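You operate a simulated robot arm through the tools that you are given. There is no shell and no other tool. Be economical: measure what you need, move in short steps, check, and stop when the job is done.

Carry out the task below with a simulated two-armed robot. There is one attempt and no reset: what you move stays moved.

TASK
Take the rag from the deck behind the grooved roller and lay it out flat on the flat end of the bench.

The check looks at the end state, three seconds after you hand in, the way a careful person would. Anything else that was tipped, shoved, dropped, spilled or broken makes it a failure.

THE ROBOT
Two 6-joint arms with three-finger grippers on one trunk, on a base that drives. Base frame: it is fixed to the floor where the robot stands at the start and does not move with it; the origin is under the middle of the robot, x ahead of it, y to its left, z up; the surface under the hand at the start is at about z = 920. Readings come in mm, rad, newtons and seconds.
The left shoulder is at the start at [40, 147, 1342], the right one opposite. With the tool pointing down near the work surface each hand reaches from about 500 to 580 mm from the robot's upright axis, wherever it stands, measured 20 degrees to its own side. Places, roughly: flat end of the bench [600, 1800, 900]. Payload 2.69 kg a hand.
The tool frame of a hand sits at the grasp point between the pads (the TCP): z along the fingers, y along the line on which they close. The tips reach 29 mm beyond it. The gripper opens to 120 mm. The gripper's body begins 78 mm behind the TCP.
Orientation is that of the tool frame in the base frame, as [roll, pitch, yaw] about the fixed x, y, z axes, in that order (R = Rz(yaw) Ry(pitch) Rx(roll)). With the fingers straight down and closing along the base's y, the tool's x points along the base's -x, its y along +y and its z along -z.

THE INTERFACE
- The arms move only by the tool arm_command. It takes "left_moves", "right_moves" or both (then of equal length, played together; a hand with none holds still); each is a list of rows, each an object (a shift or turn left out is 0, a gripper value left out holds the last) with "gripper": the finger opening in cm, from 0 to 12; "translation": the shift along the tool's x, y, z in units of 100 mm (1.0 is 100 mm), a list of three; "rot": the turn, a rotation vector about the tool's x, y, z in units of 180 degrees (1.0 is 180 degrees), a list of three. In form: [{"gripper": gripper, "translation": [tx, ty, tz], "rot": [ax, ay, az]}, ...]. A call has 1 to 8 rows; each row is the pose to reach, as a shift and turn from the pose commanded when the call began, along the tool's axes at that moment. A call with a number of a shift or a turn outside -1 to 1 is refused whole. Each row takes 0.2 s and may step no farther than 50 mm and 0.15 rad from the row before; otherwise, or with a gripper value out of range, the whole call is refused. Where a pose cannot be reached the arm comes as near as it can. A force on the tool above 40 N (or 10 N above the force at the start of the call, whichever is more), or a blocked arm, ends the call early, and 0.2 s more pass. The fingers move at their own pace and stop on an object; they squeeze with about 40 N. The grip force told is the motor's: it shows also when the fingers shut on nothing. Time passes only in rows, and 0.2 s behind the last, so rows that repeat a pose let the fingers close. It gives the time, the measured TCP pose, the force on the tool (base axes), the opening and the grip force at its end, in the units of the frame above (readings bear some noise), with the torque about the TCP (base axes, N m) and any sound that the robot's microphone picked up.
- Cameras (640 x 400 px; columns grow to the right, rows downward): "scene" is now at [89.8, -29.3, 1547.7]; the picture's right is [-0.37, -0.93, 0.00], its down [-0.73, 0.29, -0.62] and it looks along [0.58, -0.23, -0.79] (base axes); focal length 281 px, centre (320, 200). "left" rides on the left gripper at [63, 0, -104] in its tool frame; the picture's right is [0.00, 1.00, 0.00], its down [-0.83, 0.00, -0.56] and it looks along [-0.56, 0.00, 0.83] (tool axes); focal length 275 px, centre (320, 200). "right" rides on the right gripper at [63, 0, -104] in its tool frame; the picture's right is [0.00, 1.00, 0.00], its down [-0.83, 0.00, -0.56] and it looks along [-0.56, 0.00, 0.83] (tool axes); focal length 275 px, centre (320, 200). There is no depth. A picture from a camera that has moved, and an enlarged one, comes with that camera's place and axes in the base frame and with its lens.
- camera(camera): a new picture of that camera. No time passes.
- raise_lower(by): slides the trunk up (or, below 0, down) by that many mm; the arms and the scene camera ride with it, the base frame stays. It gives what a move gives, with no picture.
- drive_base(legs): drives the robot by 1 to 6 legs, each [ahead, turn to the left] in mm and rad, along the robot's own axes; the way and the turn of a leg run together, so that a leg with both is an arc; at most 1500 mm and 3.142 rad a leg. The arms and the cameras ride along, it lands a little off, and it stops where it bumps. It gives what a move gives.
- aim_head(pan, tilt): turns the head with the scene camera to pan (to the left, within 1.501 rad either way) and tilt (down, from -0.506 to 1.204), counted from straight ahead of the robot. It gives what a move gives.
- zoom(camera, box): a new picture of the part [left, top, right, bottom] of that camera's present view, enlarged. No time passes.
- hand_in(): hands the job in; it is judged then, once.

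Work in short steps. Places have to be worked out from the pictures, the camera data and where the tool is seen: move nearer, look again, correct. Check each grasp and each placing, and mend what went wrong. You have 120 turns and 108 pictures in all, those below and enlarged ones among them. Open the grippers and draw the arms clear of the work before you hand the job in, unless the task says otherwise; then end with one line.

The tools are called as name(argument=value, ...) on one line, values as JSON. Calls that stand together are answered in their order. arm_command: Moves the arms, as the interface text tells. Its arguments: {"type":"object","properties":{"left_moves":{"type":"array"},"right_moves":{"type":"array"}},"required":[]} The other tools are called the same way: raise_lower (by) slides the trunk up or down; drive_base (legs) drives the base; aim_head (pan, tilt) turns the head that bears the scene camera; camera (camera) takes a picture; zoom (camera, box) takes an enlarged picture of a part of a camera's view; hand_in () hands the job in.

At the start:

```text
time: 0.0
left_position: [530.6, 109.7, 1086.2]
left_tool_rot: [-3.141, 0.001, 3.14]
left_contact_force: [0.3, -0.1, -0.3]
left_torque: [0.01, 0.03, 0.01]
left_width: 120.2
left_grip_force: 0.0
right_position: [364.2, -338.1, 1141.0]
right_tool_rot: [3.136, 0.004, 3.141]
right_contact_force: [-0.1, -0.5, 0.3]
right_torque: [-0.01, 0.02, 0.0]
right_width: 120.1
right_grip_force: 0.1
trunk travel left (down, up): [-469.0, 29.0]
robot x, y, heading: [-0.0, -2.1, 0.001]
head pan, tilt: [-0.377, 0.904]
```

scene: 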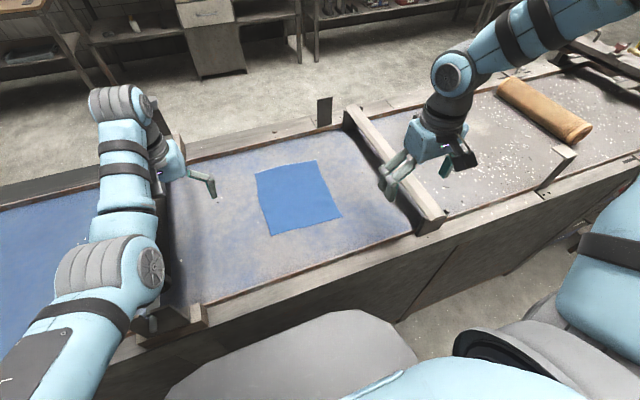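
right: 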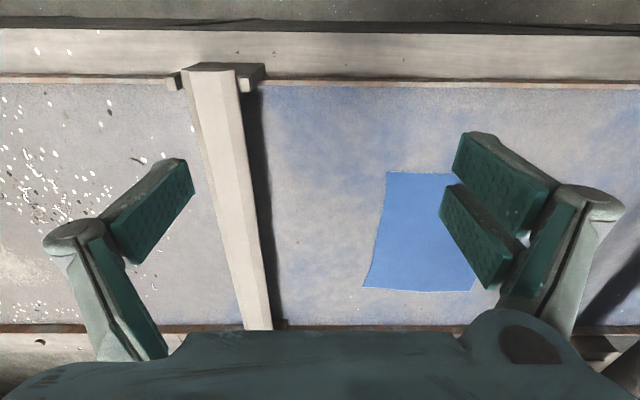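
left: 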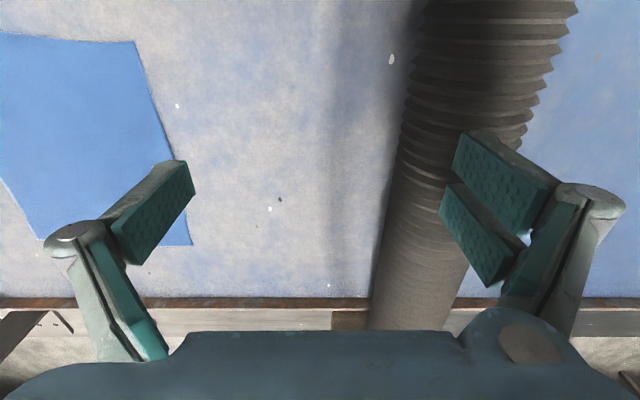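

The blue cloth lies on the deck to the right of the grooved roller. I first look around to the left to see the roller, the bench and the flat end.

aim_head(pan=0.5, tilt=0.7)

camera(camera="scene")

aim_head(pan=1.2, tilt=0.5)

camera(camera="scene")

aim_head(pan=0.0, tilt=0.9)

camera(camera="scene")

```text
time: 1.2
left_position: [530.1, 110.5, 1086.3]
left_tool_rot: [-3.141, 0.0, 3.14]
left_contact_force: [0.2, 0.4, -0.4]
left_torque: [0.0, 0.01, 0.03]
left_width: 120.2
left_grip_force: 0.0
right_position: [363.4, -337.6, 1140.2]
right_tool_rot: [3.136, 0.002, 3.141]
right_contact_force: [0.2, 0.5, -0.7]
right_torque: [0.0, 0.0, -0.02]
right_width: 120.2
right_grip_force: 0.2
trunk travel left (down, up): [-469.0, 29.0]
robot x, y, heading: [-0.0, 1.6, 0.002]
head pan, tilt: [0.499, 0.7]
```

```text
104 pictures are left
camera scene: at [94.3, 38.9, 1564.1], right [0.48, -0.88, 0.0], down [-0.57, -0.31, -0.76], along [0.67, 0.37, -0.64], focal length 281 px, centre (320, 200)
```

scene: 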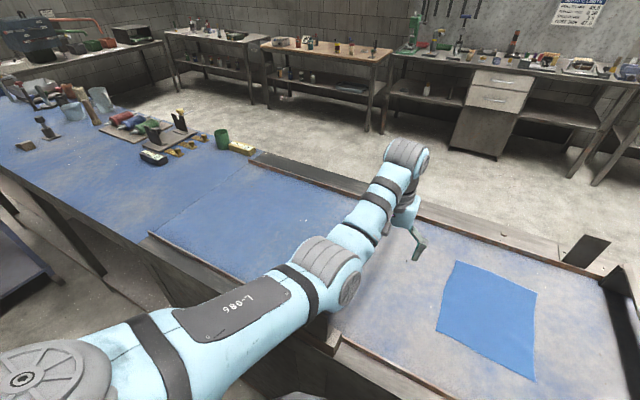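

```text
time: 2.2
left_position: [531.2, 110.7, 1086.8]
left_tool_rot: [-3.141, -0.001, 3.14]
left_contact_force: [-0.4, -0.1, -1.2]
left_torque: [-0.02, -0.01, -0.02]
left_width: 120.0
left_grip_force: 0.0
right_position: [363.8, -338.1, 1140.9]
right_tool_rot: [3.137, 0.004, -3.141]
right_contact_force: [-0.3, 0.8, 0.6]
right_torque: [0.02, 0.02, -0.02]
right_width: 120.0
right_grip_force: 0.1
trunk travel left (down, up): [-469.0, 29.0]
robot x, y, heading: [-1.2, -1.5, 0.002]
head pan, tilt: [1.201, 0.499]
```

```text
103 pictures are left
camera scene: at [52.7, 83.1, 1581.8], right [0.93, -0.36, 0.0], down [-0.17, -0.45, -0.88], along [0.32, 0.82, -0.48], focal length 281 px, centre (320, 200)
```

scene: 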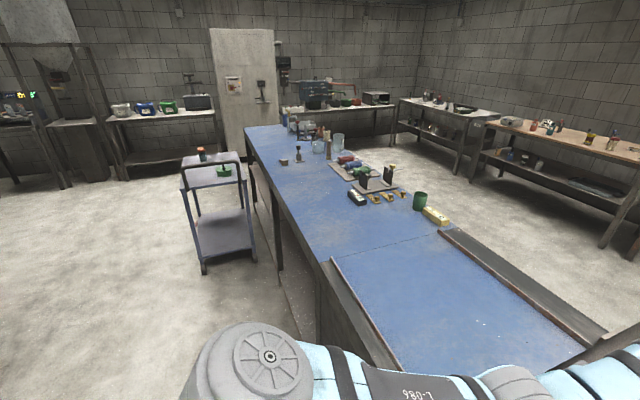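

```text
time: 3.6
left_position: [529.7, 110.2, 1086.2]
left_tool_rot: [-3.142, 0.001, 3.14]
left_contact_force: [-0.2, -0.2, 0.1]
left_torque: [0.02, -0.01, 0.03]
left_width: 119.9
left_grip_force: 0.1
right_position: [364.9, -338.3, 1140.1]
right_tool_rot: [3.136, 0.004, 3.141]
right_contact_force: [-0.5, -1.0, 0.4]
right_torque: [0.0, 0.01, -0.01]
right_width: 119.9
right_grip_force: 0.0
trunk travel left (down, up): [-469.0, 29.0]
robot x, y, heading: [-3.2, -1.1, -0.001]
head pan, tilt: [0.0, 0.901]
```

```text
102 pictures are left
camera scene: at [95.3, -1.6, 1548.0], right [0.0, -1.0, 0.0], down [-0.78, 0.0, -0.62], along [0.62, 0.0, -0.78], focal length 281 px, centre (320, 200)
```

scene: 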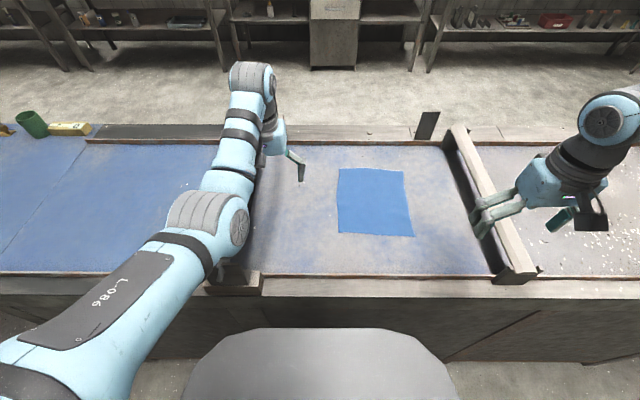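

The rag lies about x 470–720, y −260..−50. I zoom in on it and on the free area of the flat end.

zoom(camera="scene", box=[300, 140, 460, 260])

zoom(camera="right", box=[320, 140, 540, 330])

drive_base(legs=[[-30, -0.29]])

camera(camera="scene")

```text
3.33 times, centred on (380, 200) of scene
camera zoom: at [95.3, -1.6, 1548.0], right [0.0, -1.0, 0.0], down [-0.78, 0.0, -0.62], along [0.62, 0.0, -0.78], focal length 937 px, centre (120, 200)
```

zoom: 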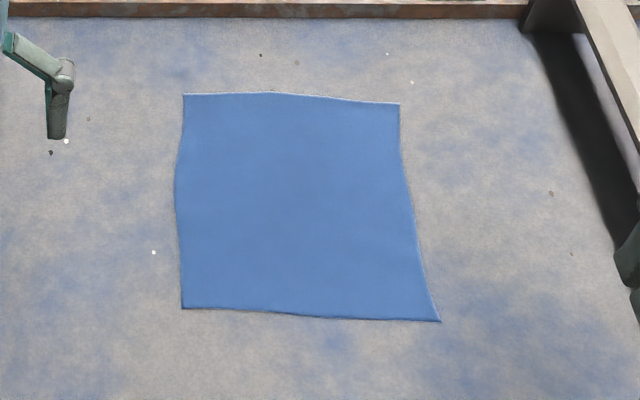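

```text
2.11 times, centred on (430, 235) of right
camera zoom: at [300.4, -338.2, 1245.5], right [0.0, 1.0, 0.01], down [0.83, 0.0, 0.56], along [0.56, 0.01, -0.83], focal length 580 px, centre (88, 126)
```

zoom: 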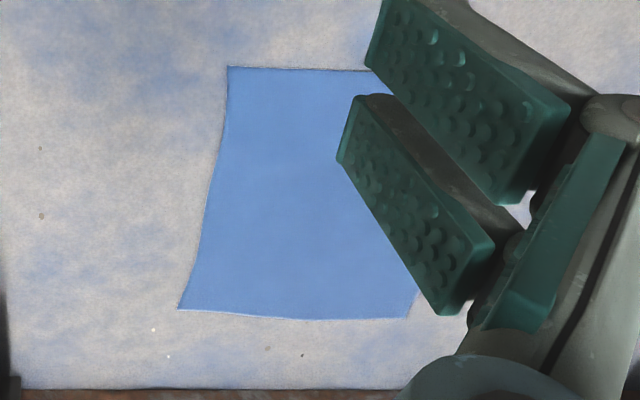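

```text
time: 5.0
left_position: [511.4, -43.7, 1084.6]
left_tool_rot: [-3.141, -0.002, 2.848]
left_contact_force: [-1.0, 0.1, -0.1]
left_torque: [0.02, 0.02, -0.01]
left_width: 120.0
left_grip_force: 0.0
right_position: [222.0, -423.9, 1140.1]
right_tool_rot: [3.138, 0.001, 2.85]
right_contact_force: [0.1, 0.9, -0.4]
right_torque: [0.0, 0.02, -0.02]
right_width: 120.1
right_grip_force: 0.1
trunk travel left (down, up): [-469.0, 29.0]
robot x, y, heading: [-30.5, 6.8, -0.288]
head pan, tilt: [0.0, 0.901]
```

```text
99 pictures are left
camera scene: at [63.5, -24.8, 1547.8], right [-0.29, -0.96, 0.0], down [-0.75, 0.23, -0.62], along [0.59, -0.18, -0.78], focal length 281 px, centre (320, 200)
```

scene: 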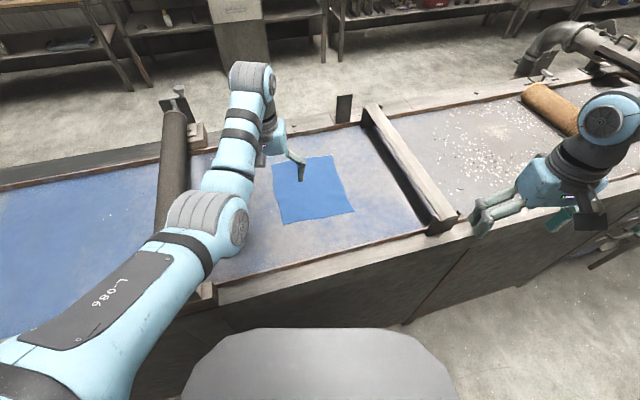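

Deck is at z≈921 with near corners at about (486,−50) and (474,−251). I bring the right hand over near its corner at safe height and the left over its own, openings narrowed.

arm_command(right_moves=[{"gripper": 2.4, "translation": [-0.28, 0.38, 0]}, {"translation": [-0.57, 0.76, 0]}, {"translation": [-0.85, 0.99, 0]}, {"translation": [-1.0, 1.0, 0]}, {"translation": [-1.0, 1.0, 0]}], left_moves=[{"gripper": 2.4, "translation": [0.0, -0.35, 0]}, {"translation": [0.013, -0.35, 0.3]}, {"translation": [0.013, -0.35, 0.5]}, {"translation": [0.013, -0.35, 0.5]}, {"translation": [0.013, -0.35, 0.5]}])

arm_command(right_moves=[{"translation": [-0.25, 0.4, 0]}, {"translation": [-0.5, 0.8, 0]}, {"translation": [-0.75, 1.0, 0.2]}, {"translation": [-0.95, 1.0, 0.5]}, {"translation": [-0.99, 1.0, 0.8]}, {"translation": [-0.99, 1.0, 1.0]}])

camera(camera="scene")

camera(camera="left")

camera(camera="right")

```text
time: 6.2
left_position: [499.3, -76.4, 1034.4]
left_tool_rot: [3.14, -0.001, 2.848]
left_contact_force: [0.2, 0.1, 0.4]
left_torque: [-0.02, 0.01, -0.03]
left_width: 24.2
left_grip_force: 0.1
right_position: [220.5, -423.7, 1140.7]
right_tool_rot: [3.136, 0.002, 2.849]
right_contact_force: [0.5, 0.1, 0.2]
right_torque: [0.02, 0.02, 0.02]
right_width: 24.0
right_grip_force: 0.0
right hand out of reach, approached as far as the arm can: row 1, 2, 3, 4, 5
trunk travel left (down, up): [-469.0, 29.0]
robot x, y, heading: [-29.9, 4.2, -0.288]
head pan, tilt: [0.0, 0.901]
```

```text
time: 7.6
left_position: [500.9, -77.1, 1036.3]
left_tool_rot: [3.141, 0.0, 2.849]
left_contact_force: [0.6, -0.9, -1.0]
left_torque: [-0.04, -0.01, -0.02]
left_width: 24.3
left_grip_force: 0.0
right_position: [229.2, -439.5, 1057.0]
right_tool_rot: [3.135, 0.007, 2.85]
right_contact_force: [-0.3, 0.3, -0.4]
right_torque: [0.01, 0.0, -0.01]
right_width: 24.2
right_grip_force: 0.1
right hand out of reach, approached as far as the arm can: row 1, 2, 3, 4, 5, 6
trunk travel left (down, up): [-469.0, 29.0]
robot x, y, heading: [-27.0, 4.0, -0.295]
head pan, tilt: [0.0, 0.901]
```

```text
98 pictures are left
camera scene: at [60.9, -24.6, 1547.9], right [-0.29, -0.96, 0.0], down [-0.75, 0.23, -0.62], along [0.59, -0.18, -0.78], focal length 281 px, centre (320, 200)
```

scene: 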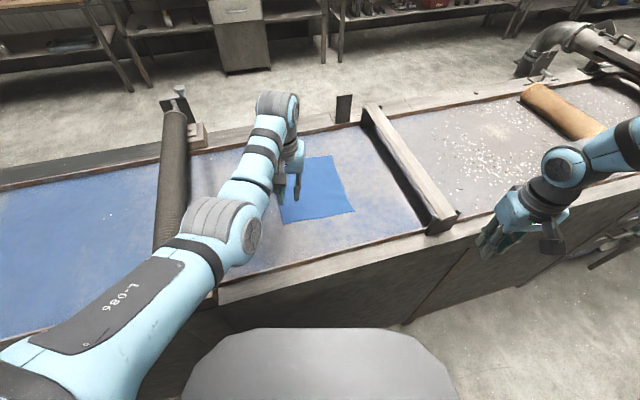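

```text
97 pictures are left
camera left: at [438.6, -57.7, 1141.5], right [0.29, 0.96, 0.0], down [0.79, -0.24, 0.56], along [0.53, -0.16, -0.83], focal length 275 px, centre (320, 200)
```

left: 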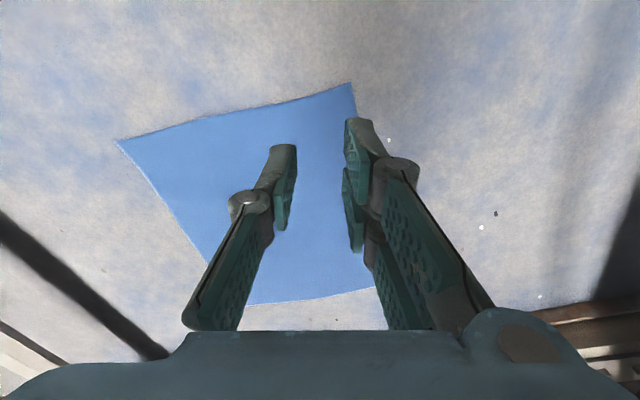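

```text
96 pictures are left
camera right: at [166.6, -420.6, 1162.0], right [0.28, 0.96, 0.01], down [0.79, -0.24, 0.56], along [0.54, -0.15, -0.83], focal length 275 px, centre (320, 200)
```

right: 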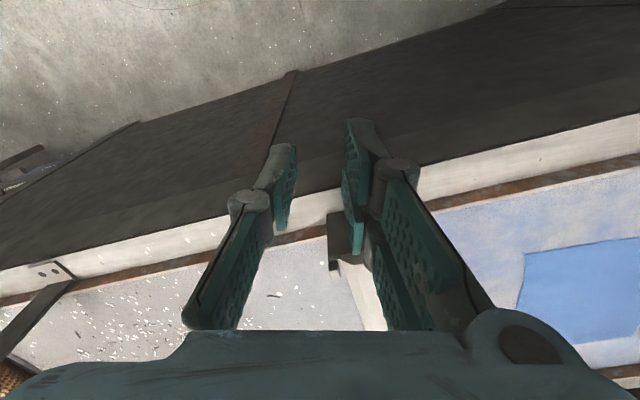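

The right arm said out of reach, probably a near-singular inner limit. I try small pure outward moves for it.

arm_command(right_moves=[{"translation": [-0.2, 0, -0.3]}, {"translation": [-0.4, 0, -0.6]}, {"translation": [-0.6, 0, -0.6]}])

```text
time: 8.4
left_position: [499.6, -75.8, 1036.6]
left_tool_rot: [3.14, -0.001, 2.848]
left_contact_force: [-0.3, 0.4, -0.2]
left_torque: [0.0, 0.01, 0.01]
left_width: 24.0
left_grip_force: 0.0
right_position: [254.7, -475.6, 1116.6]
right_tool_rot: [3.135, 0.006, 2.849]
right_contact_force: [0.3, -0.2, -0.2]
right_torque: [0.01, 0.0, 0.0]
right_width: 24.3
right_grip_force: 0.1
right hand out of reach, approached as far as the arm can: row 1, 2, 3
trunk travel left (down, up): [-469.0, 29.0]
robot x, y, heading: [-29.0, 7.5, -0.291]
head pan, tilt: [0.0, 0.901]
```

It slides along a limit, so a wrist joint may be at its stop with this yaw. I test turning the right tool about its axis.

arm_command(right_moves=[{"translation": [0, 0, 0], "rot": [0, 0, -0.045]}, {"translation": [0, 0.2, 0], "rot": [0, 0, -0.09]}, {"translation": [0, 0.4, 0], "rot": [0, 0, -0.13]}])

camera(camera="scene")

```text
time: 9.2
left_position: [500.1, -76.6, 1036.7]
left_tool_rot: [3.141, 0.001, 2.848]
left_contact_force: [0.0, 1.2, -0.1]
left_torque: [0.03, -0.01, 0.0]
left_width: 24.0
left_grip_force: 0.2
right_position: [240.1, -451.0, 1119.1]
right_tool_rot: [3.138, 0.007, -3.024]
right_contact_force: [0.1, -0.5, 0.0]
right_torque: [0.03, -0.02, 0.03]
right_width: 23.9
right_grip_force: 0.1
right hand out of reach, approached as far as the arm can: row 2, 3
trunk travel left (down, up): [-469.0, 29.0]
robot x, y, heading: [-29.4, 3.3, -0.295]
head pan, tilt: [0.0, 0.901]
```

```text
95 pictures are left
camera scene: at [61.1, -24.6, 1548.0], right [-0.29, -0.96, 0.0], down [-0.75, 0.23, -0.62], along [0.59, -0.18, -0.78], focal length 281 px, centre (320, 200)
```

scene: 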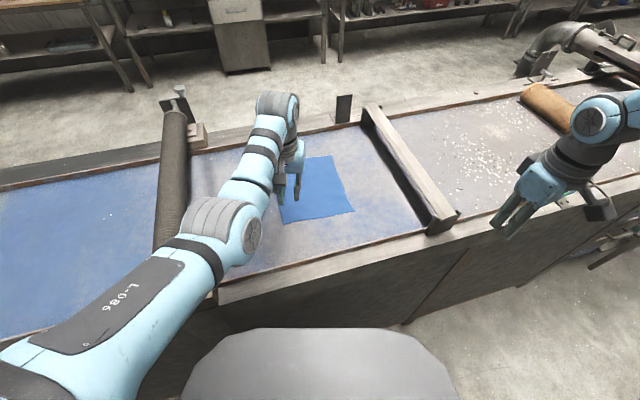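

The right hand seems bounded by a shoulder-pan limit (a vertical plane about 43° to the right). I test whether tilting the tool inward extends its reach.

arm_command(right_moves=[{"translation": [0, 0.2, 0], "rot": [-0.045, 0, 0]}, {"translation": [0, 0.4, 0], "rot": [-0.09, 0, 0]}, {"translation": [0, 0.6, 0], "rot": [-0.135, 0, 0]}, {"translation": [0, 0.8, 0], "rot": [-0.18, 0, 0]}, {"translation": [0, 1.0, 0], "rot": [-0.225, 0, 0]}])

```text
time: 10.4
left_position: [498.3, -77.1, 1036.9]
left_tool_rot: [3.14, 0.001, 2.849]
left_contact_force: [0.7, -0.5, -0.5]
left_torque: [-0.01, -0.02, 0.0]
left_width: 23.9
left_grip_force: 0.1
right_position: [161.9, -373.3, 1118.4]
right_tool_rot: [2.431, 0.007, -3.024]
right_contact_force: [-0.7, 0.0, -0.4]
right_torque: [0.05, 0.0, -0.02]
right_width: 23.9
right_grip_force: 0.0
right hand out of reach, approached as far as the arm can: row 3, 4, 5
trunk travel left (down, up): [-469.0, 29.0]
robot x, y, heading: [-30.6, 5.1, -0.29]
head pan, tilt: [0.0, 0.901]
```

That gained nothing useful. I undo the tilt and look at the right arm to understand its limit.

arm_command(right_moves=[{"rot": [0.045, 0, 0]}, {"translation": [0, -0.2, 0], "rot": [0.09, 0, 0]}, {"translation": [0, -0.4, 0], "rot": [0.135, 0, 0]}, {"translation": [0, -0.5, 0], "rot": [0.18, 0, 0]}, {"translation": [0, -0.6, 0], "rot": [0.225, 0, 0]}])

aim_head(pan=-0.9, tilt=0.7)

camera(camera="scene")

```text
time: 11.6
left_position: [499.4, -75.7, 1036.2]
left_tool_rot: [3.142, 0.001, 2.848]
left_contact_force: [0.0, 0.3, -0.2]
left_torque: [-0.02, -0.02, -0.02]
left_width: 24.0
left_grip_force: 0.2
right_position: [169.4, -417.5, 1078.4]
right_tool_rot: [3.139, 0.006, -3.024]
right_contact_force: [0.5, 0.4, -0.5]
right_torque: [-0.01, 0.0, 0.0]
right_width: 24.0
right_grip_force: 0.0
trunk travel left (down, up): [-469.0, 29.0]
robot x, y, heading: [-27.8, 5.2, -0.286]
head pan, tilt: [0.0, 0.901]
```

```text
time: 12.8
left_position: [498.9, -75.9, 1036.6]
left_tool_rot: [-3.141, 0.001, 2.847]
left_contact_force: [0.0, -1.1, -0.6]
left_torque: [0.01, 0.0, -0.01]
left_width: 24.1
left_grip_force: 0.2
right_position: [168.3, -418.4, 1078.5]
right_tool_rot: [3.139, 0.005, -3.024]
right_contact_force: [0.6, -0.4, -0.3]
right_torque: [0.01, 0.02, -0.03]
right_width: 24.2
right_grip_force: 0.1
trunk travel left (down, up): [-469.0, 29.0]
robot x, y, heading: [-28.9, 3.7, -0.295]
head pan, tilt: [-0.901, 0.7]
```

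```text
94 pictures are left
camera scene: at [20.5, -82.1, 1564.1], right [-0.93, -0.37, 0.0], down [-0.24, 0.6, -0.76], along [0.28, -0.71, -0.64], focal length 281 px, centre (320, 200)
```

scene: 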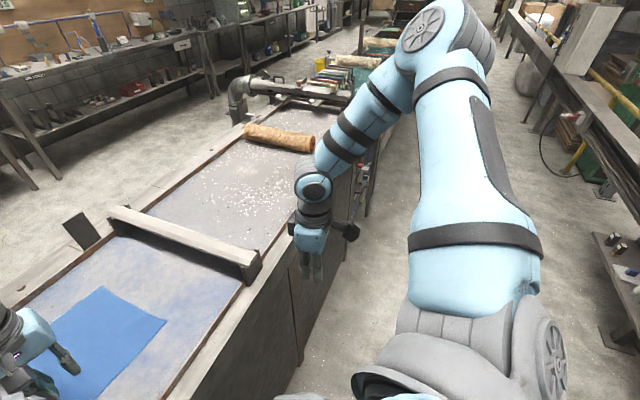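

The right arm's elbow is folded out to the right. I probe whether its inward limit eases at greater height.

arm_command(right_moves=[{"translation": [0, 0, -0.45]}, {"translation": [0, 0, -0.9]}, {"translation": [0, 0, -1.0]}, {"translation": [0, 0.3, -1.0]}, {"translation": [0, 0.6, -1.0]}])

arm_command(right_moves=[{"translation": [0, 0, -0.45]}, {"translation": [0, 0, -0.9]}, {"translation": [-0.3, 0, -1.0]}, {"translation": [-0.7, 0.0, -1.0]}, {"translation": [-1.0, 0.0, -1.0]}])

camera(camera="scene")

```text
time: 14.0
left_position: [499.7, -74.5, 1037.0]
left_tool_rot: [-3.139, 0.0, 2.848]
left_contact_force: [-0.3, -0.4, -0.3]
left_torque: [-0.01, -0.01, 0.03]
left_width: 23.7
left_grip_force: 0.1
right_position: [161.3, -355.7, 1179.0]
right_tool_rot: [3.139, 0.005, -3.024]
right_contact_force: [-0.2, -0.2, -0.4]
right_torque: [-0.08, 0.0, -0.01]
right_width: 23.9
right_grip_force: 0.1
trunk travel left (down, up): [-469.0, 29.0]
robot x, y, heading: [-28.1, 4.6, -0.292]
head pan, tilt: [-0.901, 0.7]
```

```text
time: 15.2
left_position: [499.1, -77.0, 1036.5]
left_tool_rot: [3.141, 0.0, 2.849]
left_contact_force: [0.7, -0.5, -0.8]
left_torque: [-0.02, -0.02, -0.01]
left_width: 23.9
left_grip_force: 0.0
right_position: [184.6, -403.0, 1255.0]
right_tool_rot: [3.138, 0.005, -3.025]
right_contact_force: [0.8, -0.6, 0.2]
right_torque: [-0.01, 0.02, -0.01]
right_width: 24.0
right_grip_force: 0.1
right hand out of reach, approached as far as the arm can: row 1, 2, 3, 4, 5
trunk travel left (down, up): [-469.0, 29.0]
robot x, y, heading: [-30.1, 3.7, -0.293]
head pan, tilt: [-0.901, 0.7]
```

```text
93 pictures are left
camera scene: at [20.6, -82.7, 1564.1], right [-0.93, -0.37, 0.0], down [-0.24, 0.6, -0.76], along [0.28, -0.71, -0.64], focal length 281 px, centre (320, 200)
```

scene: 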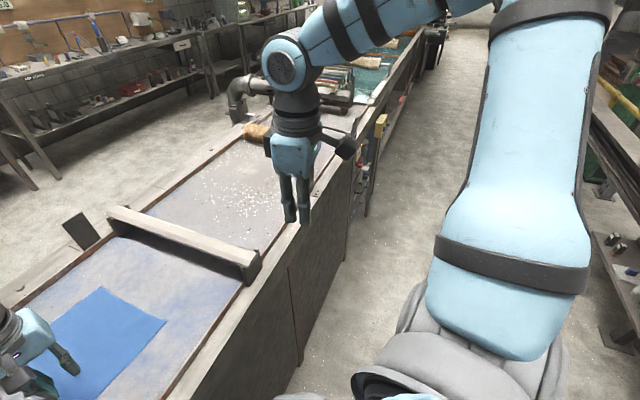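

Right hand is bounded by a vertical plane. I now probe how far the left hand can reach inward, since both hands must come within ~200 mm of one another.

arm_command(left_moves=[{"translation": [0.1, -0.45, -0.1]}, {"translation": [0.2, -0.9, -0.2]}, {"translation": [0.4, -1.0, -0.3]}, {"translation": [0.5, -1.0, -0.3]}])

arm_command(left_moves=[{"translation": [0.1, -0.45, 0]}, {"translation": [0.2, -0.9, 0]}, {"translation": [0.4, -1.0, 0]}, {"translation": [0.5, -1.0, 0]}])

```text
time: 16.2
left_position: [473.3, -146.4, 1057.5]
left_tool_rot: [-3.139, 0.0, 2.849]
left_contact_force: [-0.5, 0.3, -0.2]
left_torque: [-0.01, 0.01, 0.02]
left_width: 24.2
left_grip_force: 0.1
left hand out of reach, approached as far as the arm can: row 2, 3, 4
right_position: [183.8, -400.8, 1256.0]
right_tool_rot: [3.139, 0.006, -3.024]
right_contact_force: [-0.5, -0.4, 0.5]
right_torque: [0.0, 0.0, -0.01]
right_width: 23.9
right_grip_force: 0.1
trunk travel left (down, up): [-469.0, 29.0]
robot x, y, heading: [-27.3, 5.0, -0.294]
head pan, tilt: [-0.901, 0.7]
```

```text
time: 17.2
left_position: [472.1, -147.9, 1057.1]
left_tool_rot: [3.141, -0.002, 2.847]
left_contact_force: [0.1, 0.1, 0.6]
left_torque: [-0.01, -0.02, -0.01]
left_width: 24.2
left_grip_force: 0.1
left hand out of reach, approached as far as the arm can: row 1, 2, 3, 4
right_position: [184.2, -401.8, 1256.3]
right_tool_rot: [3.139, 0.008, -3.025]
right_contact_force: [-0.6, 0.4, 0.2]
right_torque: [-0.01, -0.01, 0.03]
right_width: 24.2
right_grip_force: 0.0
trunk travel left (down, up): [-469.0, 29.0]
robot x, y, heading: [-29.8, 6.6, -0.293]
head pan, tilt: [-0.901, 0.7]
```

Right limit fits a constant −31° azimuth from its shoulder; left limit is −17°. I test whether a different right tool yaw changes the limit.

arm_command(right_moves=[{"rot": [0, 0, 0.045]}, {"rot": [0, 0, 0.09]}, {"rot": [0, 0, 0.135]}, {"rot": [0, 0, 0.18]}, {"rot": [0, 0, 0.225]}, {"rot": [0, 0, 0.27]}, {"rot": [0, 0, 0.315]}, {"rot": [0, 0, 0.36]}])

arm_command(right_moves=[{"translation": [-0.3, 0, 0.3]}, {"translation": [-0.6, 0.1, 0.6]}, {"translation": [-0.9, 0.2, 0.9]}, {"translation": [-1.0, 0.5, 1.0]}])

aim_head(pan=-0.3, tilt=0.8)

camera(camera="scene")

```text
time: 19.0
left_position: [472.9, -146.8, 1055.8]
left_tool_rot: [3.141, -0.002, 2.849]
left_contact_force: [-0.5, -0.9, 0.8]
left_torque: [-0.01, 0.02, -0.04]
left_width: 24.0
left_grip_force: 0.1
right_position: [183.5, -403.8, 1257.3]
right_tool_rot: [3.136, -0.003, 2.124]
right_contact_force: [-0.7, -0.3, 0.0]
right_torque: [-0.02, -0.02, 0.02]
right_width: 24.1
right_grip_force: 0.0
trunk travel left (down, up): [-469.0, 29.0]
robot x, y, heading: [-33.0, 1.6, -0.291]
head pan, tilt: [-0.901, 0.7]
```

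```text
time: 20.0
left_position: [472.8, -146.8, 1057.4]
left_tool_rot: [-3.14, -0.002, 2.848]
left_contact_force: [-0.4, -0.5, -0.2]
left_torque: [0.02, 0.0, 0.04]
left_width: 24.0
left_grip_force: 0.0
right_position: [252.0, -473.1, 1158.2]
right_tool_rot: [3.132, 0.001, 2.127]
right_contact_force: [-0.7, -0.8, 0.6]
right_torque: [-0.01, 0.01, 0.01]
right_width: 24.1
right_grip_force: 0.1
right hand out of reach, approached as far as the arm can: row 4
trunk travel left (down, up): [-469.0, 29.0]
robot x, y, heading: [-25.1, 2.4, -0.291]
head pan, tilt: [-0.901, 0.7]
```

```text
time: 21.0
left_position: [471.8, -147.3, 1056.8]
left_tool_rot: [-3.141, -0.002, 2.849]
left_contact_force: [0.9, -0.9, 0.0]
left_torque: [0.03, -0.02, 0.0]
left_width: 24.0
left_grip_force: 0.0
right_position: [251.4, -473.5, 1159.1]
right_tool_rot: [3.134, 0.001, 2.127]
right_contact_force: [0.7, -0.7, 0.2]
right_torque: [0.01, -0.02, -0.01]
right_width: 24.1
right_grip_force: 0.1
trunk travel left (down, up): [-469.0, 29.0]
robot x, y, heading: [-35.1, 2.1, -0.292]
head pan, tilt: [-0.3, 0.799]
```

```text
92 pictures are left
camera scene: at [55.9, -48.4, 1555.9], right [-0.56, -0.83, 0.0], down [-0.59, 0.4, -0.7], along [0.58, -0.39, -0.72], focal length 281 px, centre (320, 200)
```

scene: 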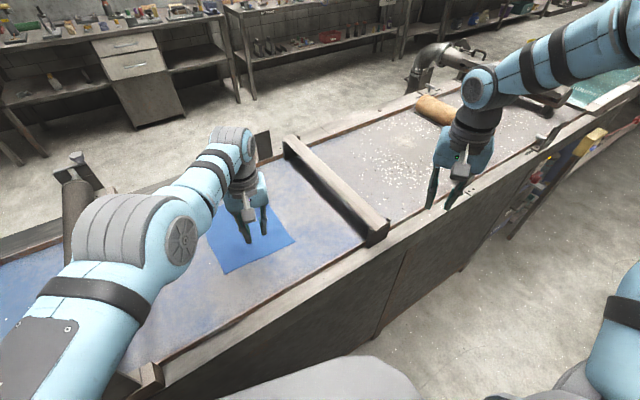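

Two-handed corner holding isn't reachable, so I'll use the left hand on the middle of the near edge. I turn the base a bit more right so the rag lies in the left hand's comfortable sector.

arm_command(left_moves=[{"translation": [0, 0.3, -0.2]}, {"translation": [0, 0.6, -0.3]}])

drive_base(legs=[[0, -0.26]])

arm_command(left_moves=[{"rot": [0, 0, 0.042]}, {"rot": [0, 0, 0.084]}, {"rot": [0, 0, 0.126]}, {"rot": [0, 0, 0.168]}, {"rot": [0, 0, 0.21]}, {"rot": [0, 0, 0.252]}, {"rot": [0, 0, 0.294]}, {"rot": [0, 0, 0.335]}])

aim_head(pan=0.2, tilt=0.9)

camera(camera="scene")

camera(camera="left")

```text
time: 21.6
left_position: [509.4, -102.3, 1083.4]
left_tool_rot: [3.14, -0.002, 2.849]
left_contact_force: [1.4, 0.4, -0.4]
left_torque: [0.01, 0.03, 0.0]
left_width: 23.9
left_grip_force: 0.0
left hand out of reach, approached as far as the arm can: row 1, 2
right_position: [252.2, -471.7, 1159.3]
right_tool_rot: [3.134, 0.0, 2.128]
right_contact_force: [-0.4, -0.1, 0.4]
right_torque: [-0.04, 0.01, 0.0]
right_width: 24.1
right_grip_force: 0.0
trunk travel left (down, up): [-469.0, 29.0]
robot x, y, heading: [-27.4, 2.7, -0.293]
head pan, tilt: [-0.3, 0.799]
```

```text
time: 22.9
left_position: [465.2, -238.3, 1084.9]
left_tool_rot: [-3.14, -0.002, 2.587]
left_contact_force: [-0.6, -0.1, 0.2]
left_torque: [0.01, -0.02, 0.0]
left_width: 24.2
left_grip_force: 0.0
right_position: [121.5, -527.8, 1160.2]
right_tool_rot: [3.136, 0.0, 1.867]
right_contact_force: [-0.5, -0.1, -0.6]
right_torque: [0.01, 0.0, -0.02]
right_width: 24.0
right_grip_force: 0.1
trunk travel left (down, up): [-469.0, 29.0]
robot x, y, heading: [-30.5, 3.9, -0.553]
head pan, tilt: [-0.3, 0.799]
```

```text
time: 24.7
left_position: [464.0, -237.7, 1084.5]
left_tool_rot: [-3.141, -0.002, 1.534]
left_contact_force: [0.3, 0.1, 0.0]
left_torque: [0.04, 0.01, -0.04]
left_width: 24.3
left_grip_force: 0.1
right_position: [119.1, -529.7, 1159.8]
right_tool_rot: [3.135, -0.003, 1.867]
right_contact_force: [-0.5, 0.1, -0.4]
right_torque: [0.05, -0.03, 0.0]
right_width: 23.9
right_grip_force: 0.1
trunk travel left (down, up): [-469.0, 29.0]
robot x, y, heading: [-30.5, 5.6, -0.552]
head pan, tilt: [-0.3, 0.799]
```

```text
time: 25.6
left_position: [463.4, -239.3, 1084.1]
left_tool_rot: [3.141, -0.002, 1.537]
left_contact_force: [-0.1, 1.1, 0.1]
left_torque: [0.04, -0.02, 0.02]
left_width: 24.1
left_grip_force: 0.1
right_position: [119.4, -529.6, 1159.4]
right_tool_rot: [3.134, -0.001, 1.869]
right_contact_force: [0.4, -0.4, 0.8]
right_torque: [0.01, -0.01, 0.0]
right_width: 24.1
right_grip_force: 0.2
trunk travel left (down, up): [-469.0, 29.0]
robot x, y, heading: [-26.7, 4.2, -0.552]
head pan, tilt: [0.201, 0.901]
```

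```text
91 pictures are left
camera scene: at [57.8, -34.1, 1548.0], right [-0.34, -0.94, 0.0], down [-0.74, 0.27, -0.62], along [0.58, -0.21, -0.78], focal length 281 px, centre (320, 200)
```

scene: 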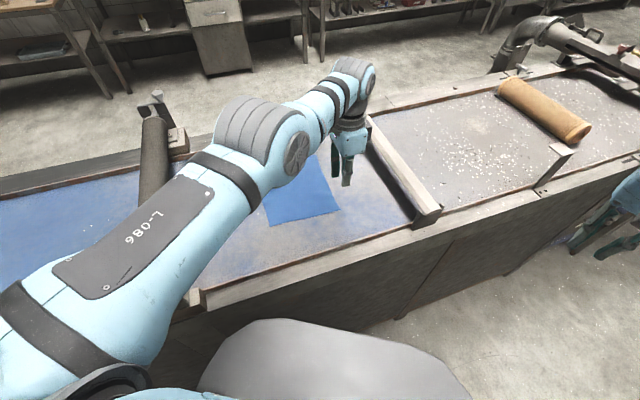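

```text
90 pictures are left
camera left: at [465.4, -175.6, 1189.6], right [1.0, -0.04, 0.0], down [-0.03, -0.83, 0.55], along [-0.02, -0.55, -0.83], focal length 275 px, centre (320, 200)
```

left: 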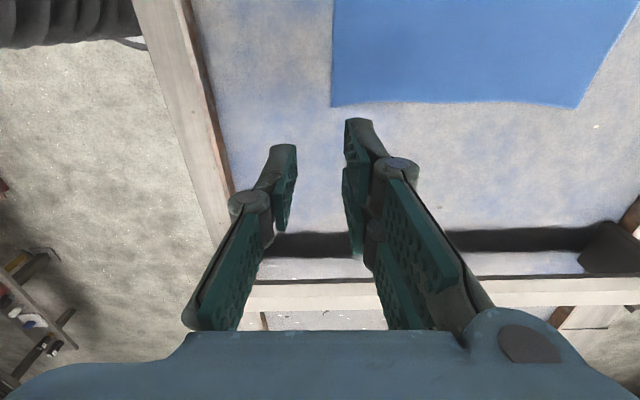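

Tracking agrees: near right corner at about (475,−246). I move the left hand over the middle of the near edge, aiming TCP (505,−149), opening 30 mm, and descend to about 35 mm above the deck.

arm_command(left_moves=[{"gripper": 3.0, "translation": [0.4, 0.19, 0]}, {"translation": [0.8, 0.38, 0]}, {"translation": [0.909, 0.384, 0.35]}, {"translation": [0.909, 0.384, 0.7]}, {"translation": [0.909, 0.384, 1.0]}])

camera(camera="left")

```text
time: 26.8
left_position: [514.8, -157.9, 980.1]
left_tool_rot: [-3.139, -0.005, 1.536]
left_contact_force: [0.2, 0.2, 0.3]
left_torque: [-0.04, 0.0, 0.01]
left_width: 29.9
left_grip_force: 0.1
left hand out of reach, approached as far as the arm can: row 1, 2, 3, 4, 5
right_position: [120.8, -529.2, 1159.1]
right_tool_rot: [3.134, -0.001, 1.867]
right_contact_force: [0.1, 0.1, 0.0]
right_torque: [0.01, 0.0, 0.04]
right_width: 24.1
right_grip_force: 0.1
trunk travel left (down, up): [-469.0, 29.0]
robot x, y, heading: [-27.4, 4.7, -0.55]
head pan, tilt: [0.201, 0.901]
```

```text
89 pictures are left
camera left: at [518.0, -95.1, 1085.2], right [1.0, -0.04, 0.0], down [-0.03, -0.83, 0.55], along [-0.02, -0.55, -0.83], focal length 275 px, centre (320, 200)
```

left: 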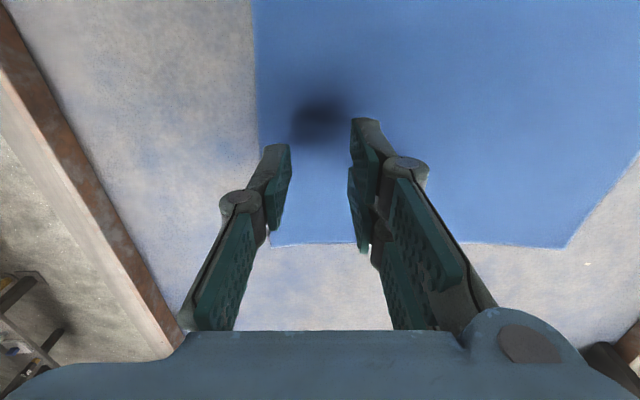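

Near the outer reach limit; TCP is at (515,−158). I shift 10 mm toward the robot and 8 mm left, then lower toward contact.

arm_command(left_moves=[{"translation": [0.08, -0.1, 0]}, {"translation": [0.08, -0.1, 0.12]}, {"translation": [0.08, -0.1, 0.24]}])

camera(camera="left")

```text
time: 27.6
left_position: [510.1, -151.8, 955.5]
left_tool_rot: [-3.139, -0.003, 1.537]
left_contact_force: [-0.2, 0.0, -0.5]
left_torque: [0.0, -0.01, -0.02]
left_width: 30.1
left_grip_force: 0.1
left hand out of reach, approached as far as the arm can: row 1, 2, 3
right_position: [119.6, -529.1, 1158.1]
right_tool_rot: [3.135, 0.0, 1.866]
right_contact_force: [0.4, 0.2, 0.7]
right_torque: [0.0, -0.02, 0.0]
right_width: 24.5
right_grip_force: 0.2
trunk travel left (down, up): [-469.0, 29.0]
robot x, y, heading: [-32.0, 2.9, -0.55]
head pan, tilt: [0.201, 0.901]
```

```text
88 pictures are left
camera left: at [512.6, -89.5, 1060.1], right [1.0, -0.04, 0.0], down [-0.03, -0.83, 0.55], along [-0.02, -0.55, -0.83], focal length 275 px, centre (320, 200)
```

left: 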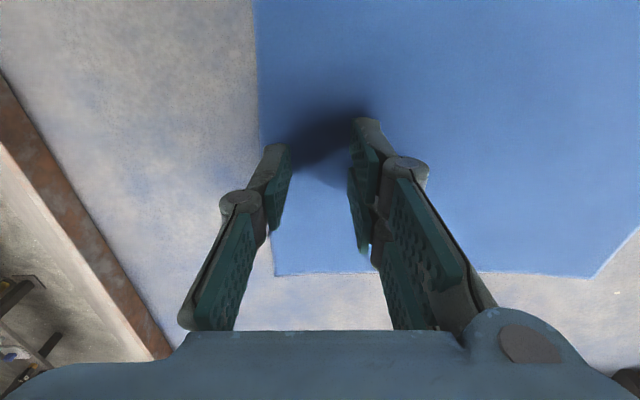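

Tips are ~5 mm above the cloth with the near finger just inside the edge. I lower to light contact.

arm_command(left_moves=[{"translation": [0, 0, 0.03]}, {"translation": [0, 0, 0.05]}, {"translation": [0, 0, 0.07]}])

```text
time: 28.4
left_position: [508.4, -153.0, 950.1]
left_tool_rot: [3.139, -0.002, 1.536]
left_contact_force: [0.7, -0.4, 9.9]
left_torque: [0.0, 0.06, 0.02]
left_width: 30.4
left_grip_force: 0.2
right_position: [116.3, -528.8, 1160.0]
right_tool_rot: [3.133, 0.0, 1.868]
right_contact_force: [0.1, -0.1, 0.8]
right_torque: [0.01, -0.04, 0.0]
right_width: 23.9
right_grip_force: 0.0
trunk travel left (down, up): [-469.0, 29.0]
robot x, y, heading: [-29.1, 4.7, -0.549]
head pan, tilt: [0.201, 0.901]
```

Contact at about 10 N. I close the fingers on the cloth and lift slightly.

arm_command(left_moves=[{"gripper": 1.5}, {"gripper": 0}, {"gripper": 0}, {"gripper": 0}, {"gripper": 0, "translation": [0, 0, -0.2]}, {"gripper": 0, "translation": [0, 0, -0.4]}])

camera(camera="left")

camera(camera="scene")

```text
time: 29.8
left_position: [517.0, -158.4, 986.7]
left_tool_rot: [-3.14, -0.004, 1.536]
left_contact_force: [-0.4, 1.6, 10.2]
left_torque: [0.25, 1.09, -0.05]
left_width: 3.1
left_grip_force: 29.7
left hand out of reach, approached as far as the arm can: row 5, 6
right_position: [120.3, -528.7, 1159.1]
right_tool_rot: [3.136, -0.002, 1.867]
right_contact_force: [0.5, 0.3, 0.2]
right_torque: [0.02, -0.02, -0.02]
right_width: 24.2
right_grip_force: 0.0
trunk travel left (down, up): [-469.0, 29.0]
robot x, y, heading: [-29.6, 3.2, -0.549]
head pan, tilt: [0.201, 0.901]
```

```text
87 pictures are left
camera left: at [519.2, -95.8, 1091.1], right [1.0, -0.04, 0.0], down [-0.03, -0.83, 0.55], along [-0.02, -0.55, -0.83], focal length 275 px, centre (320, 200)
```

left: 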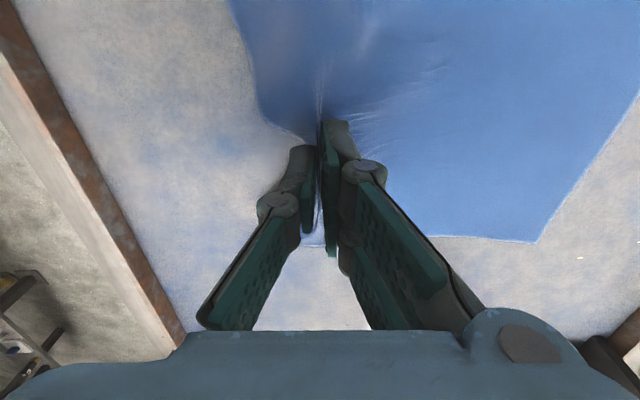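

```text
86 pictures are left
camera scene: at [57.5, -34.1, 1548.0], right [-0.34, -0.94, 0.0], down [-0.74, 0.27, -0.62], along [0.58, -0.21, -0.78], focal length 281 px, centre (320, 200)
```

scene: 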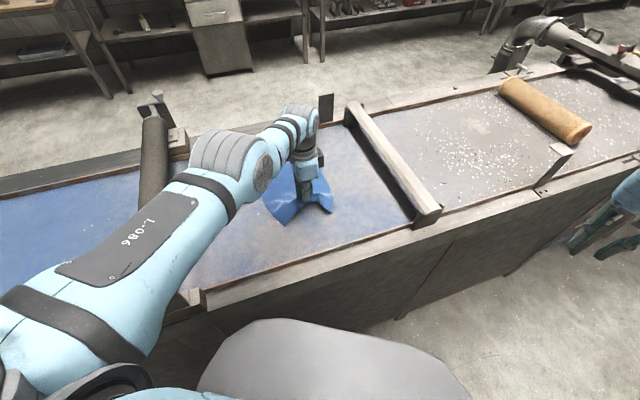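

Cloth is gripped (3 mm). The arm drifts outward as it rises, so it's at its inner-radius limit; I lift further, allowing outward motion, and watch the force.

arm_command(left_moves=[{"gripper": 0, "translation": [-0.1, 0.1, -0.3]}, {"translation": [-0.15, 0.2, -0.6]}, {"translation": [-0.15, 0.2, -0.9]}])

camera(camera="scene")

```text
time: 30.6
left_position: [530.3, -169.4, 1077.1]
left_tool_rot: [-3.142, -0.002, 1.536]
left_contact_force: [-0.6, -1.1, -0.5]
left_torque: [0.05, -0.03, -0.01]
left_width: 3.7
left_grip_force: 37.6
left hand out of reach, approached as far as the arm can: row 1, 2, 3
right_position: [119.8, -528.8, 1158.4]
right_tool_rot: [3.134, 0.0, 1.867]
right_contact_force: [-0.7, -0.6, 0.0]
right_torque: [0.01, 0.03, 0.0]
right_width: 24.0
right_grip_force: 0.1
trunk travel left (down, up): [-469.0, 29.0]
robot x, y, heading: [-30.5, 3.7, -0.548]
head pan, tilt: [0.201, 0.901]
```

```text
85 pictures are left
camera scene: at [57.4, -33.9, 1548.0], right [-0.34, -0.94, 0.0], down [-0.74, 0.27, -0.62], along [0.58, -0.21, -0.78], focal length 281 px, centre (320, 200)
```

scene: 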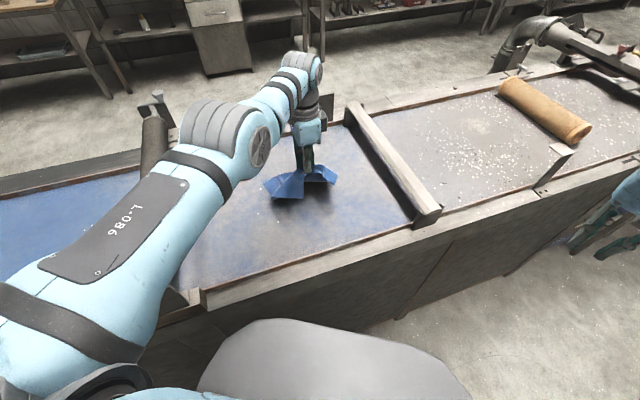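

The cloth lifts freely. I raise further so the rag clears everything and look.

arm_command(left_moves=[{"gripper": 0, "translation": [0, 0.0, -0.4]}, {"translation": [0, 0, -0.8]}, {"translation": [0, 0, -1.0]}])

arm_command(left_moves=[{"gripper": 0, "translation": [0, 0.0, -0.4]}, {"translation": [0, 0, -0.8]}, {"translation": [0, 0, -0.8]}])

raise_lower(by=28)

camera(camera="scene")

camera(camera="left")

```text
time: 31.4
left_position: [530.9, -169.2, 1175.4]
left_tool_rot: [3.142, -0.002, 1.534]
left_contact_force: [-2.1, 0.1, 2.3]
left_torque: [0.0, 0.04, 0.01]
left_width: 3.5
left_grip_force: 36.0
right_position: [119.7, -528.4, 1158.6]
right_tool_rot: [3.134, -0.001, 1.866]
right_contact_force: [-0.2, 0.3, -0.3]
right_torque: [0.01, 0.01, -0.03]
right_width: 23.9
right_grip_force: 0.1
trunk travel left (down, up): [-469.0, 29.0]
robot x, y, heading: [-28.0, 3.1, -0.558]
head pan, tilt: [0.201, 0.901]
```

```text
time: 32.2
left_position: [520.8, -160.3, 1252.5]
left_tool_rot: [3.141, -0.002, 1.536]
left_contact_force: [5.1, 0.3, 3.7]
left_torque: [-0.08, 0.0, -0.15]
left_width: 3.7
left_grip_force: 31.0
left hand out of reach, approached as far as the arm can: row 1, 2, 3
right_position: [120.6, -529.5, 1159.5]
right_tool_rot: [3.135, -0.003, 1.869]
right_contact_force: [-1.1, 0.3, 0.4]
right_torque: [-0.01, -0.03, 0.05]
right_width: 24.0
right_grip_force: 0.0
trunk travel left (down, up): [-469.0, 29.0]
robot x, y, heading: [-26.1, 3.9, -0.55]
head pan, tilt: [0.201, 0.901]
```

```text
time: 32.9
left_position: [520.8, -159.8, 1278.1]
left_tool_rot: [-3.141, -0.002, 1.535]
left_contact_force: [1.0, 1.3, 0.2]
left_torque: [0.02, -0.03, -0.02]
left_width: 2.2
left_grip_force: 34.4
right_position: [120.4, -529.1, 1185.8]
right_tool_rot: [3.134, 0.001, 1.869]
right_contact_force: [0.2, -0.2, 0.2]
right_torque: [-0.05, 0.01, -0.01]
right_width: 24.0
right_grip_force: 0.1
trunk travel left (down, up): [-497.0, 1.0]
robot x, y, heading: [-26.7, 2.7, -0.55]
head pan, tilt: [0.201, 0.901]
```

```text
84 pictures are left
camera scene: at [58.8, -33.6, 1575.2], right [-0.34, -0.94, 0.0], down [-0.74, 0.27, -0.62], along [0.58, -0.21, -0.78], focal length 281 px, centre (320, 200)
```

scene: 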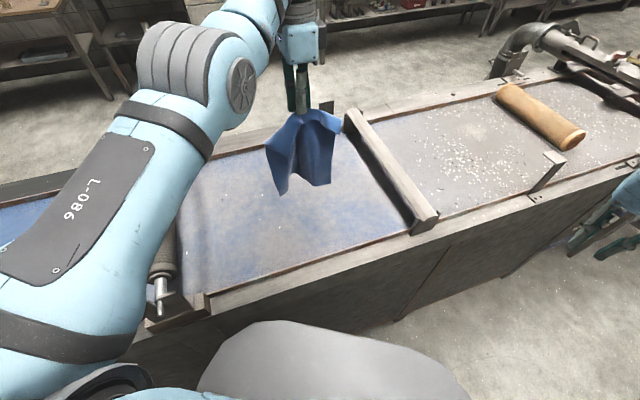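

```text
83 pictures are left
camera left: at [523.4, -97.6, 1383.7], right [1.0, -0.04, 0.0], down [-0.03, -0.83, 0.55], along [-0.02, -0.55, -0.83], focal length 275 px, centre (320, 200)
```

left: 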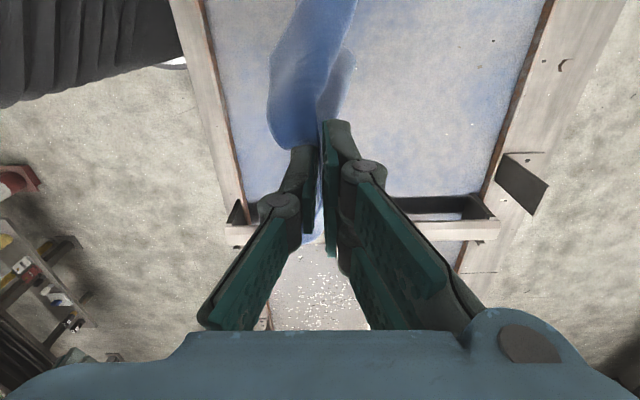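

The rag hangs clear (bottom around z 1070). I back off, turn left to face +y, then look before driving along the bench.

drive_base(legs=[[-180, 0], [0, 2.12]])

aim_head(pan=-0.3, tilt=0.5)

camera(camera="scene")

```text
time: 39.5
left_position: [-327.5, 654.7, 1277.7]
left_tool_rot: [-3.141, 0.0, -2.63]
left_contact_force: [-0.3, -0.4, -0.5]
left_torque: [-0.01, -0.01, 0.01]
left_width: 0.2
left_grip_force: 28.6
right_position: [194.8, 502.9, 1185.6]
right_tool_rot: [3.136, -0.002, -2.299]
right_contact_force: [-0.2, 0.8, -0.6]
right_torque: [-0.04, 0.02, -0.02]
right_width: 24.0
right_grip_force: 0.1
trunk travel left (down, up): [-497.0, 1.0]
robot x, y, heading: [-182.6, 97.8, 1.563]
head pan, tilt: [0.201, 0.901]
```

```text
time: 40.4
left_position: [-328.7, 653.2, 1278.9]
left_tool_rot: [-3.141, -0.002, -2.629]
left_contact_force: [-0.5, 0.0, 0.5]
left_torque: [0.02, -0.02, -0.01]
left_width: 0.4
left_grip_force: 28.3
right_position: [194.0, 503.0, 1185.4]
right_tool_rot: [3.137, -0.001, -2.298]
right_contact_force: [-0.1, 0.3, 0.1]
right_torque: [0.0, -0.04, 0.01]
right_width: 23.8
right_grip_force: 0.1
trunk travel left (down, up): [-497.0, 1.0]
robot x, y, heading: [-186.2, 97.7, 1.566]
head pan, tilt: [-0.3, 0.499]
```

```text
82 pictures are left
camera scene: at [-156.3, 204.4, 1608.7], right [0.95, -0.3, 0.0], down [-0.14, -0.46, -0.88], along [0.26, 0.84, -0.48], focal length 281 px, centre (320, 200)
```

scene: 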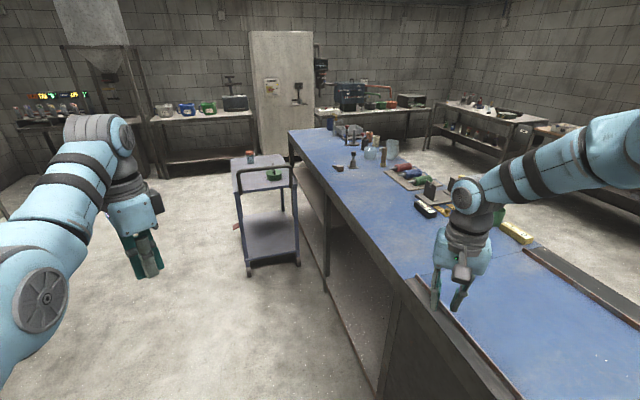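

The opening reads 0.2 mm and the rag isn't in the hand: it slipped out during the turn. I look for it.

aim_head(pan=-1.5, tilt=0.7)

camera(camera="scene")

aim_head(pan=-0.4, tilt=1.15)

camera(camera="scene")

```text
time: 41.8
left_position: [-329.3, 654.7, 1278.7]
left_tool_rot: [-3.141, -0.001, -2.629]
left_contact_force: [-0.3, -0.1, -0.3]
left_torque: [0.0, 0.02, 0.0]
left_width: 0.1
left_grip_force: 28.8
right_position: [194.7, 504.5, 1185.3]
right_tool_rot: [3.136, -0.001, -2.298]
right_contact_force: [-0.1, -0.2, -0.4]
right_torque: [-0.02, -0.02, -0.02]
right_width: 23.9
right_grip_force: 0.0
trunk travel left (down, up): [-497.0, 1.0]
robot x, y, heading: [-182.7, 97.2, 1.569]
head pan, tilt: [-1.499, 0.7]
```

```text
81 pictures are left
camera scene: at [-98.8, 123.4, 1591.0], right [0.07, -1.0, 0.0], down [-0.64, -0.04, -0.76], along [0.76, 0.05, -0.64], focal length 281 px, centre (320, 200)
```

scene: 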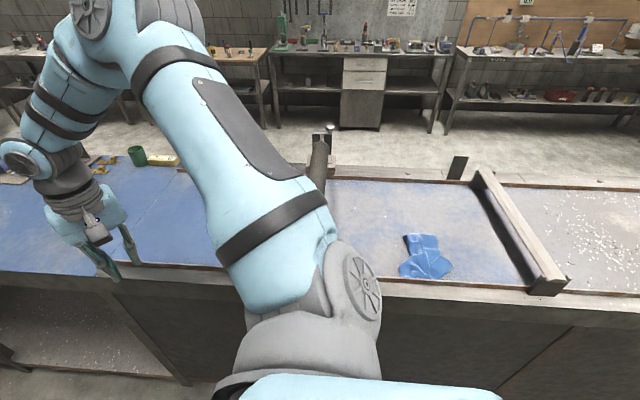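

```text
time: 43.2
left_position: [-328.7, 653.5, 1279.0]
left_tool_rot: [3.14, 0.0, -2.627]
left_contact_force: [-0.5, -0.2, -0.4]
left_torque: [-0.03, 0.01, 0.01]
left_width: 0.0
left_grip_force: 29.0
right_position: [194.6, 503.5, 1186.0]
right_tool_rot: [3.135, -0.001, -2.299]
right_contact_force: [0.1, -0.2, -0.1]
right_torque: [0.0, 0.0, 0.02]
right_width: 24.0
right_grip_force: 0.0
trunk travel left (down, up): [-497.0, 1.0]
robot x, y, heading: [-182.9, 98.2, 1.563]
head pan, tilt: [-0.4, 1.15]
```

```text
80 pictures are left
camera scene: at [-160.0, 172.4, 1557.9], right [0.92, -0.39, 0.0], down [-0.36, -0.84, -0.41], along [0.16, 0.38, -0.91], focal length 281 px, centre (320, 200)
```

scene: 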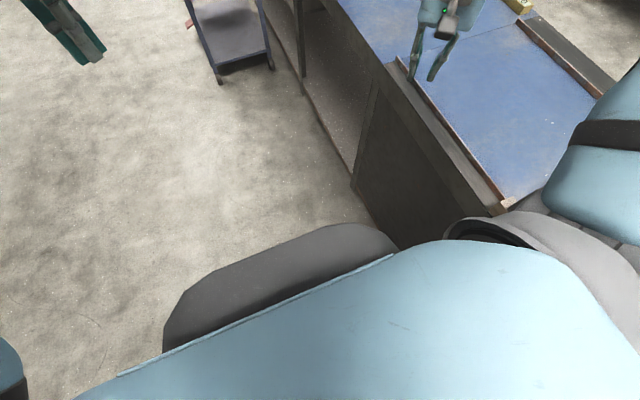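

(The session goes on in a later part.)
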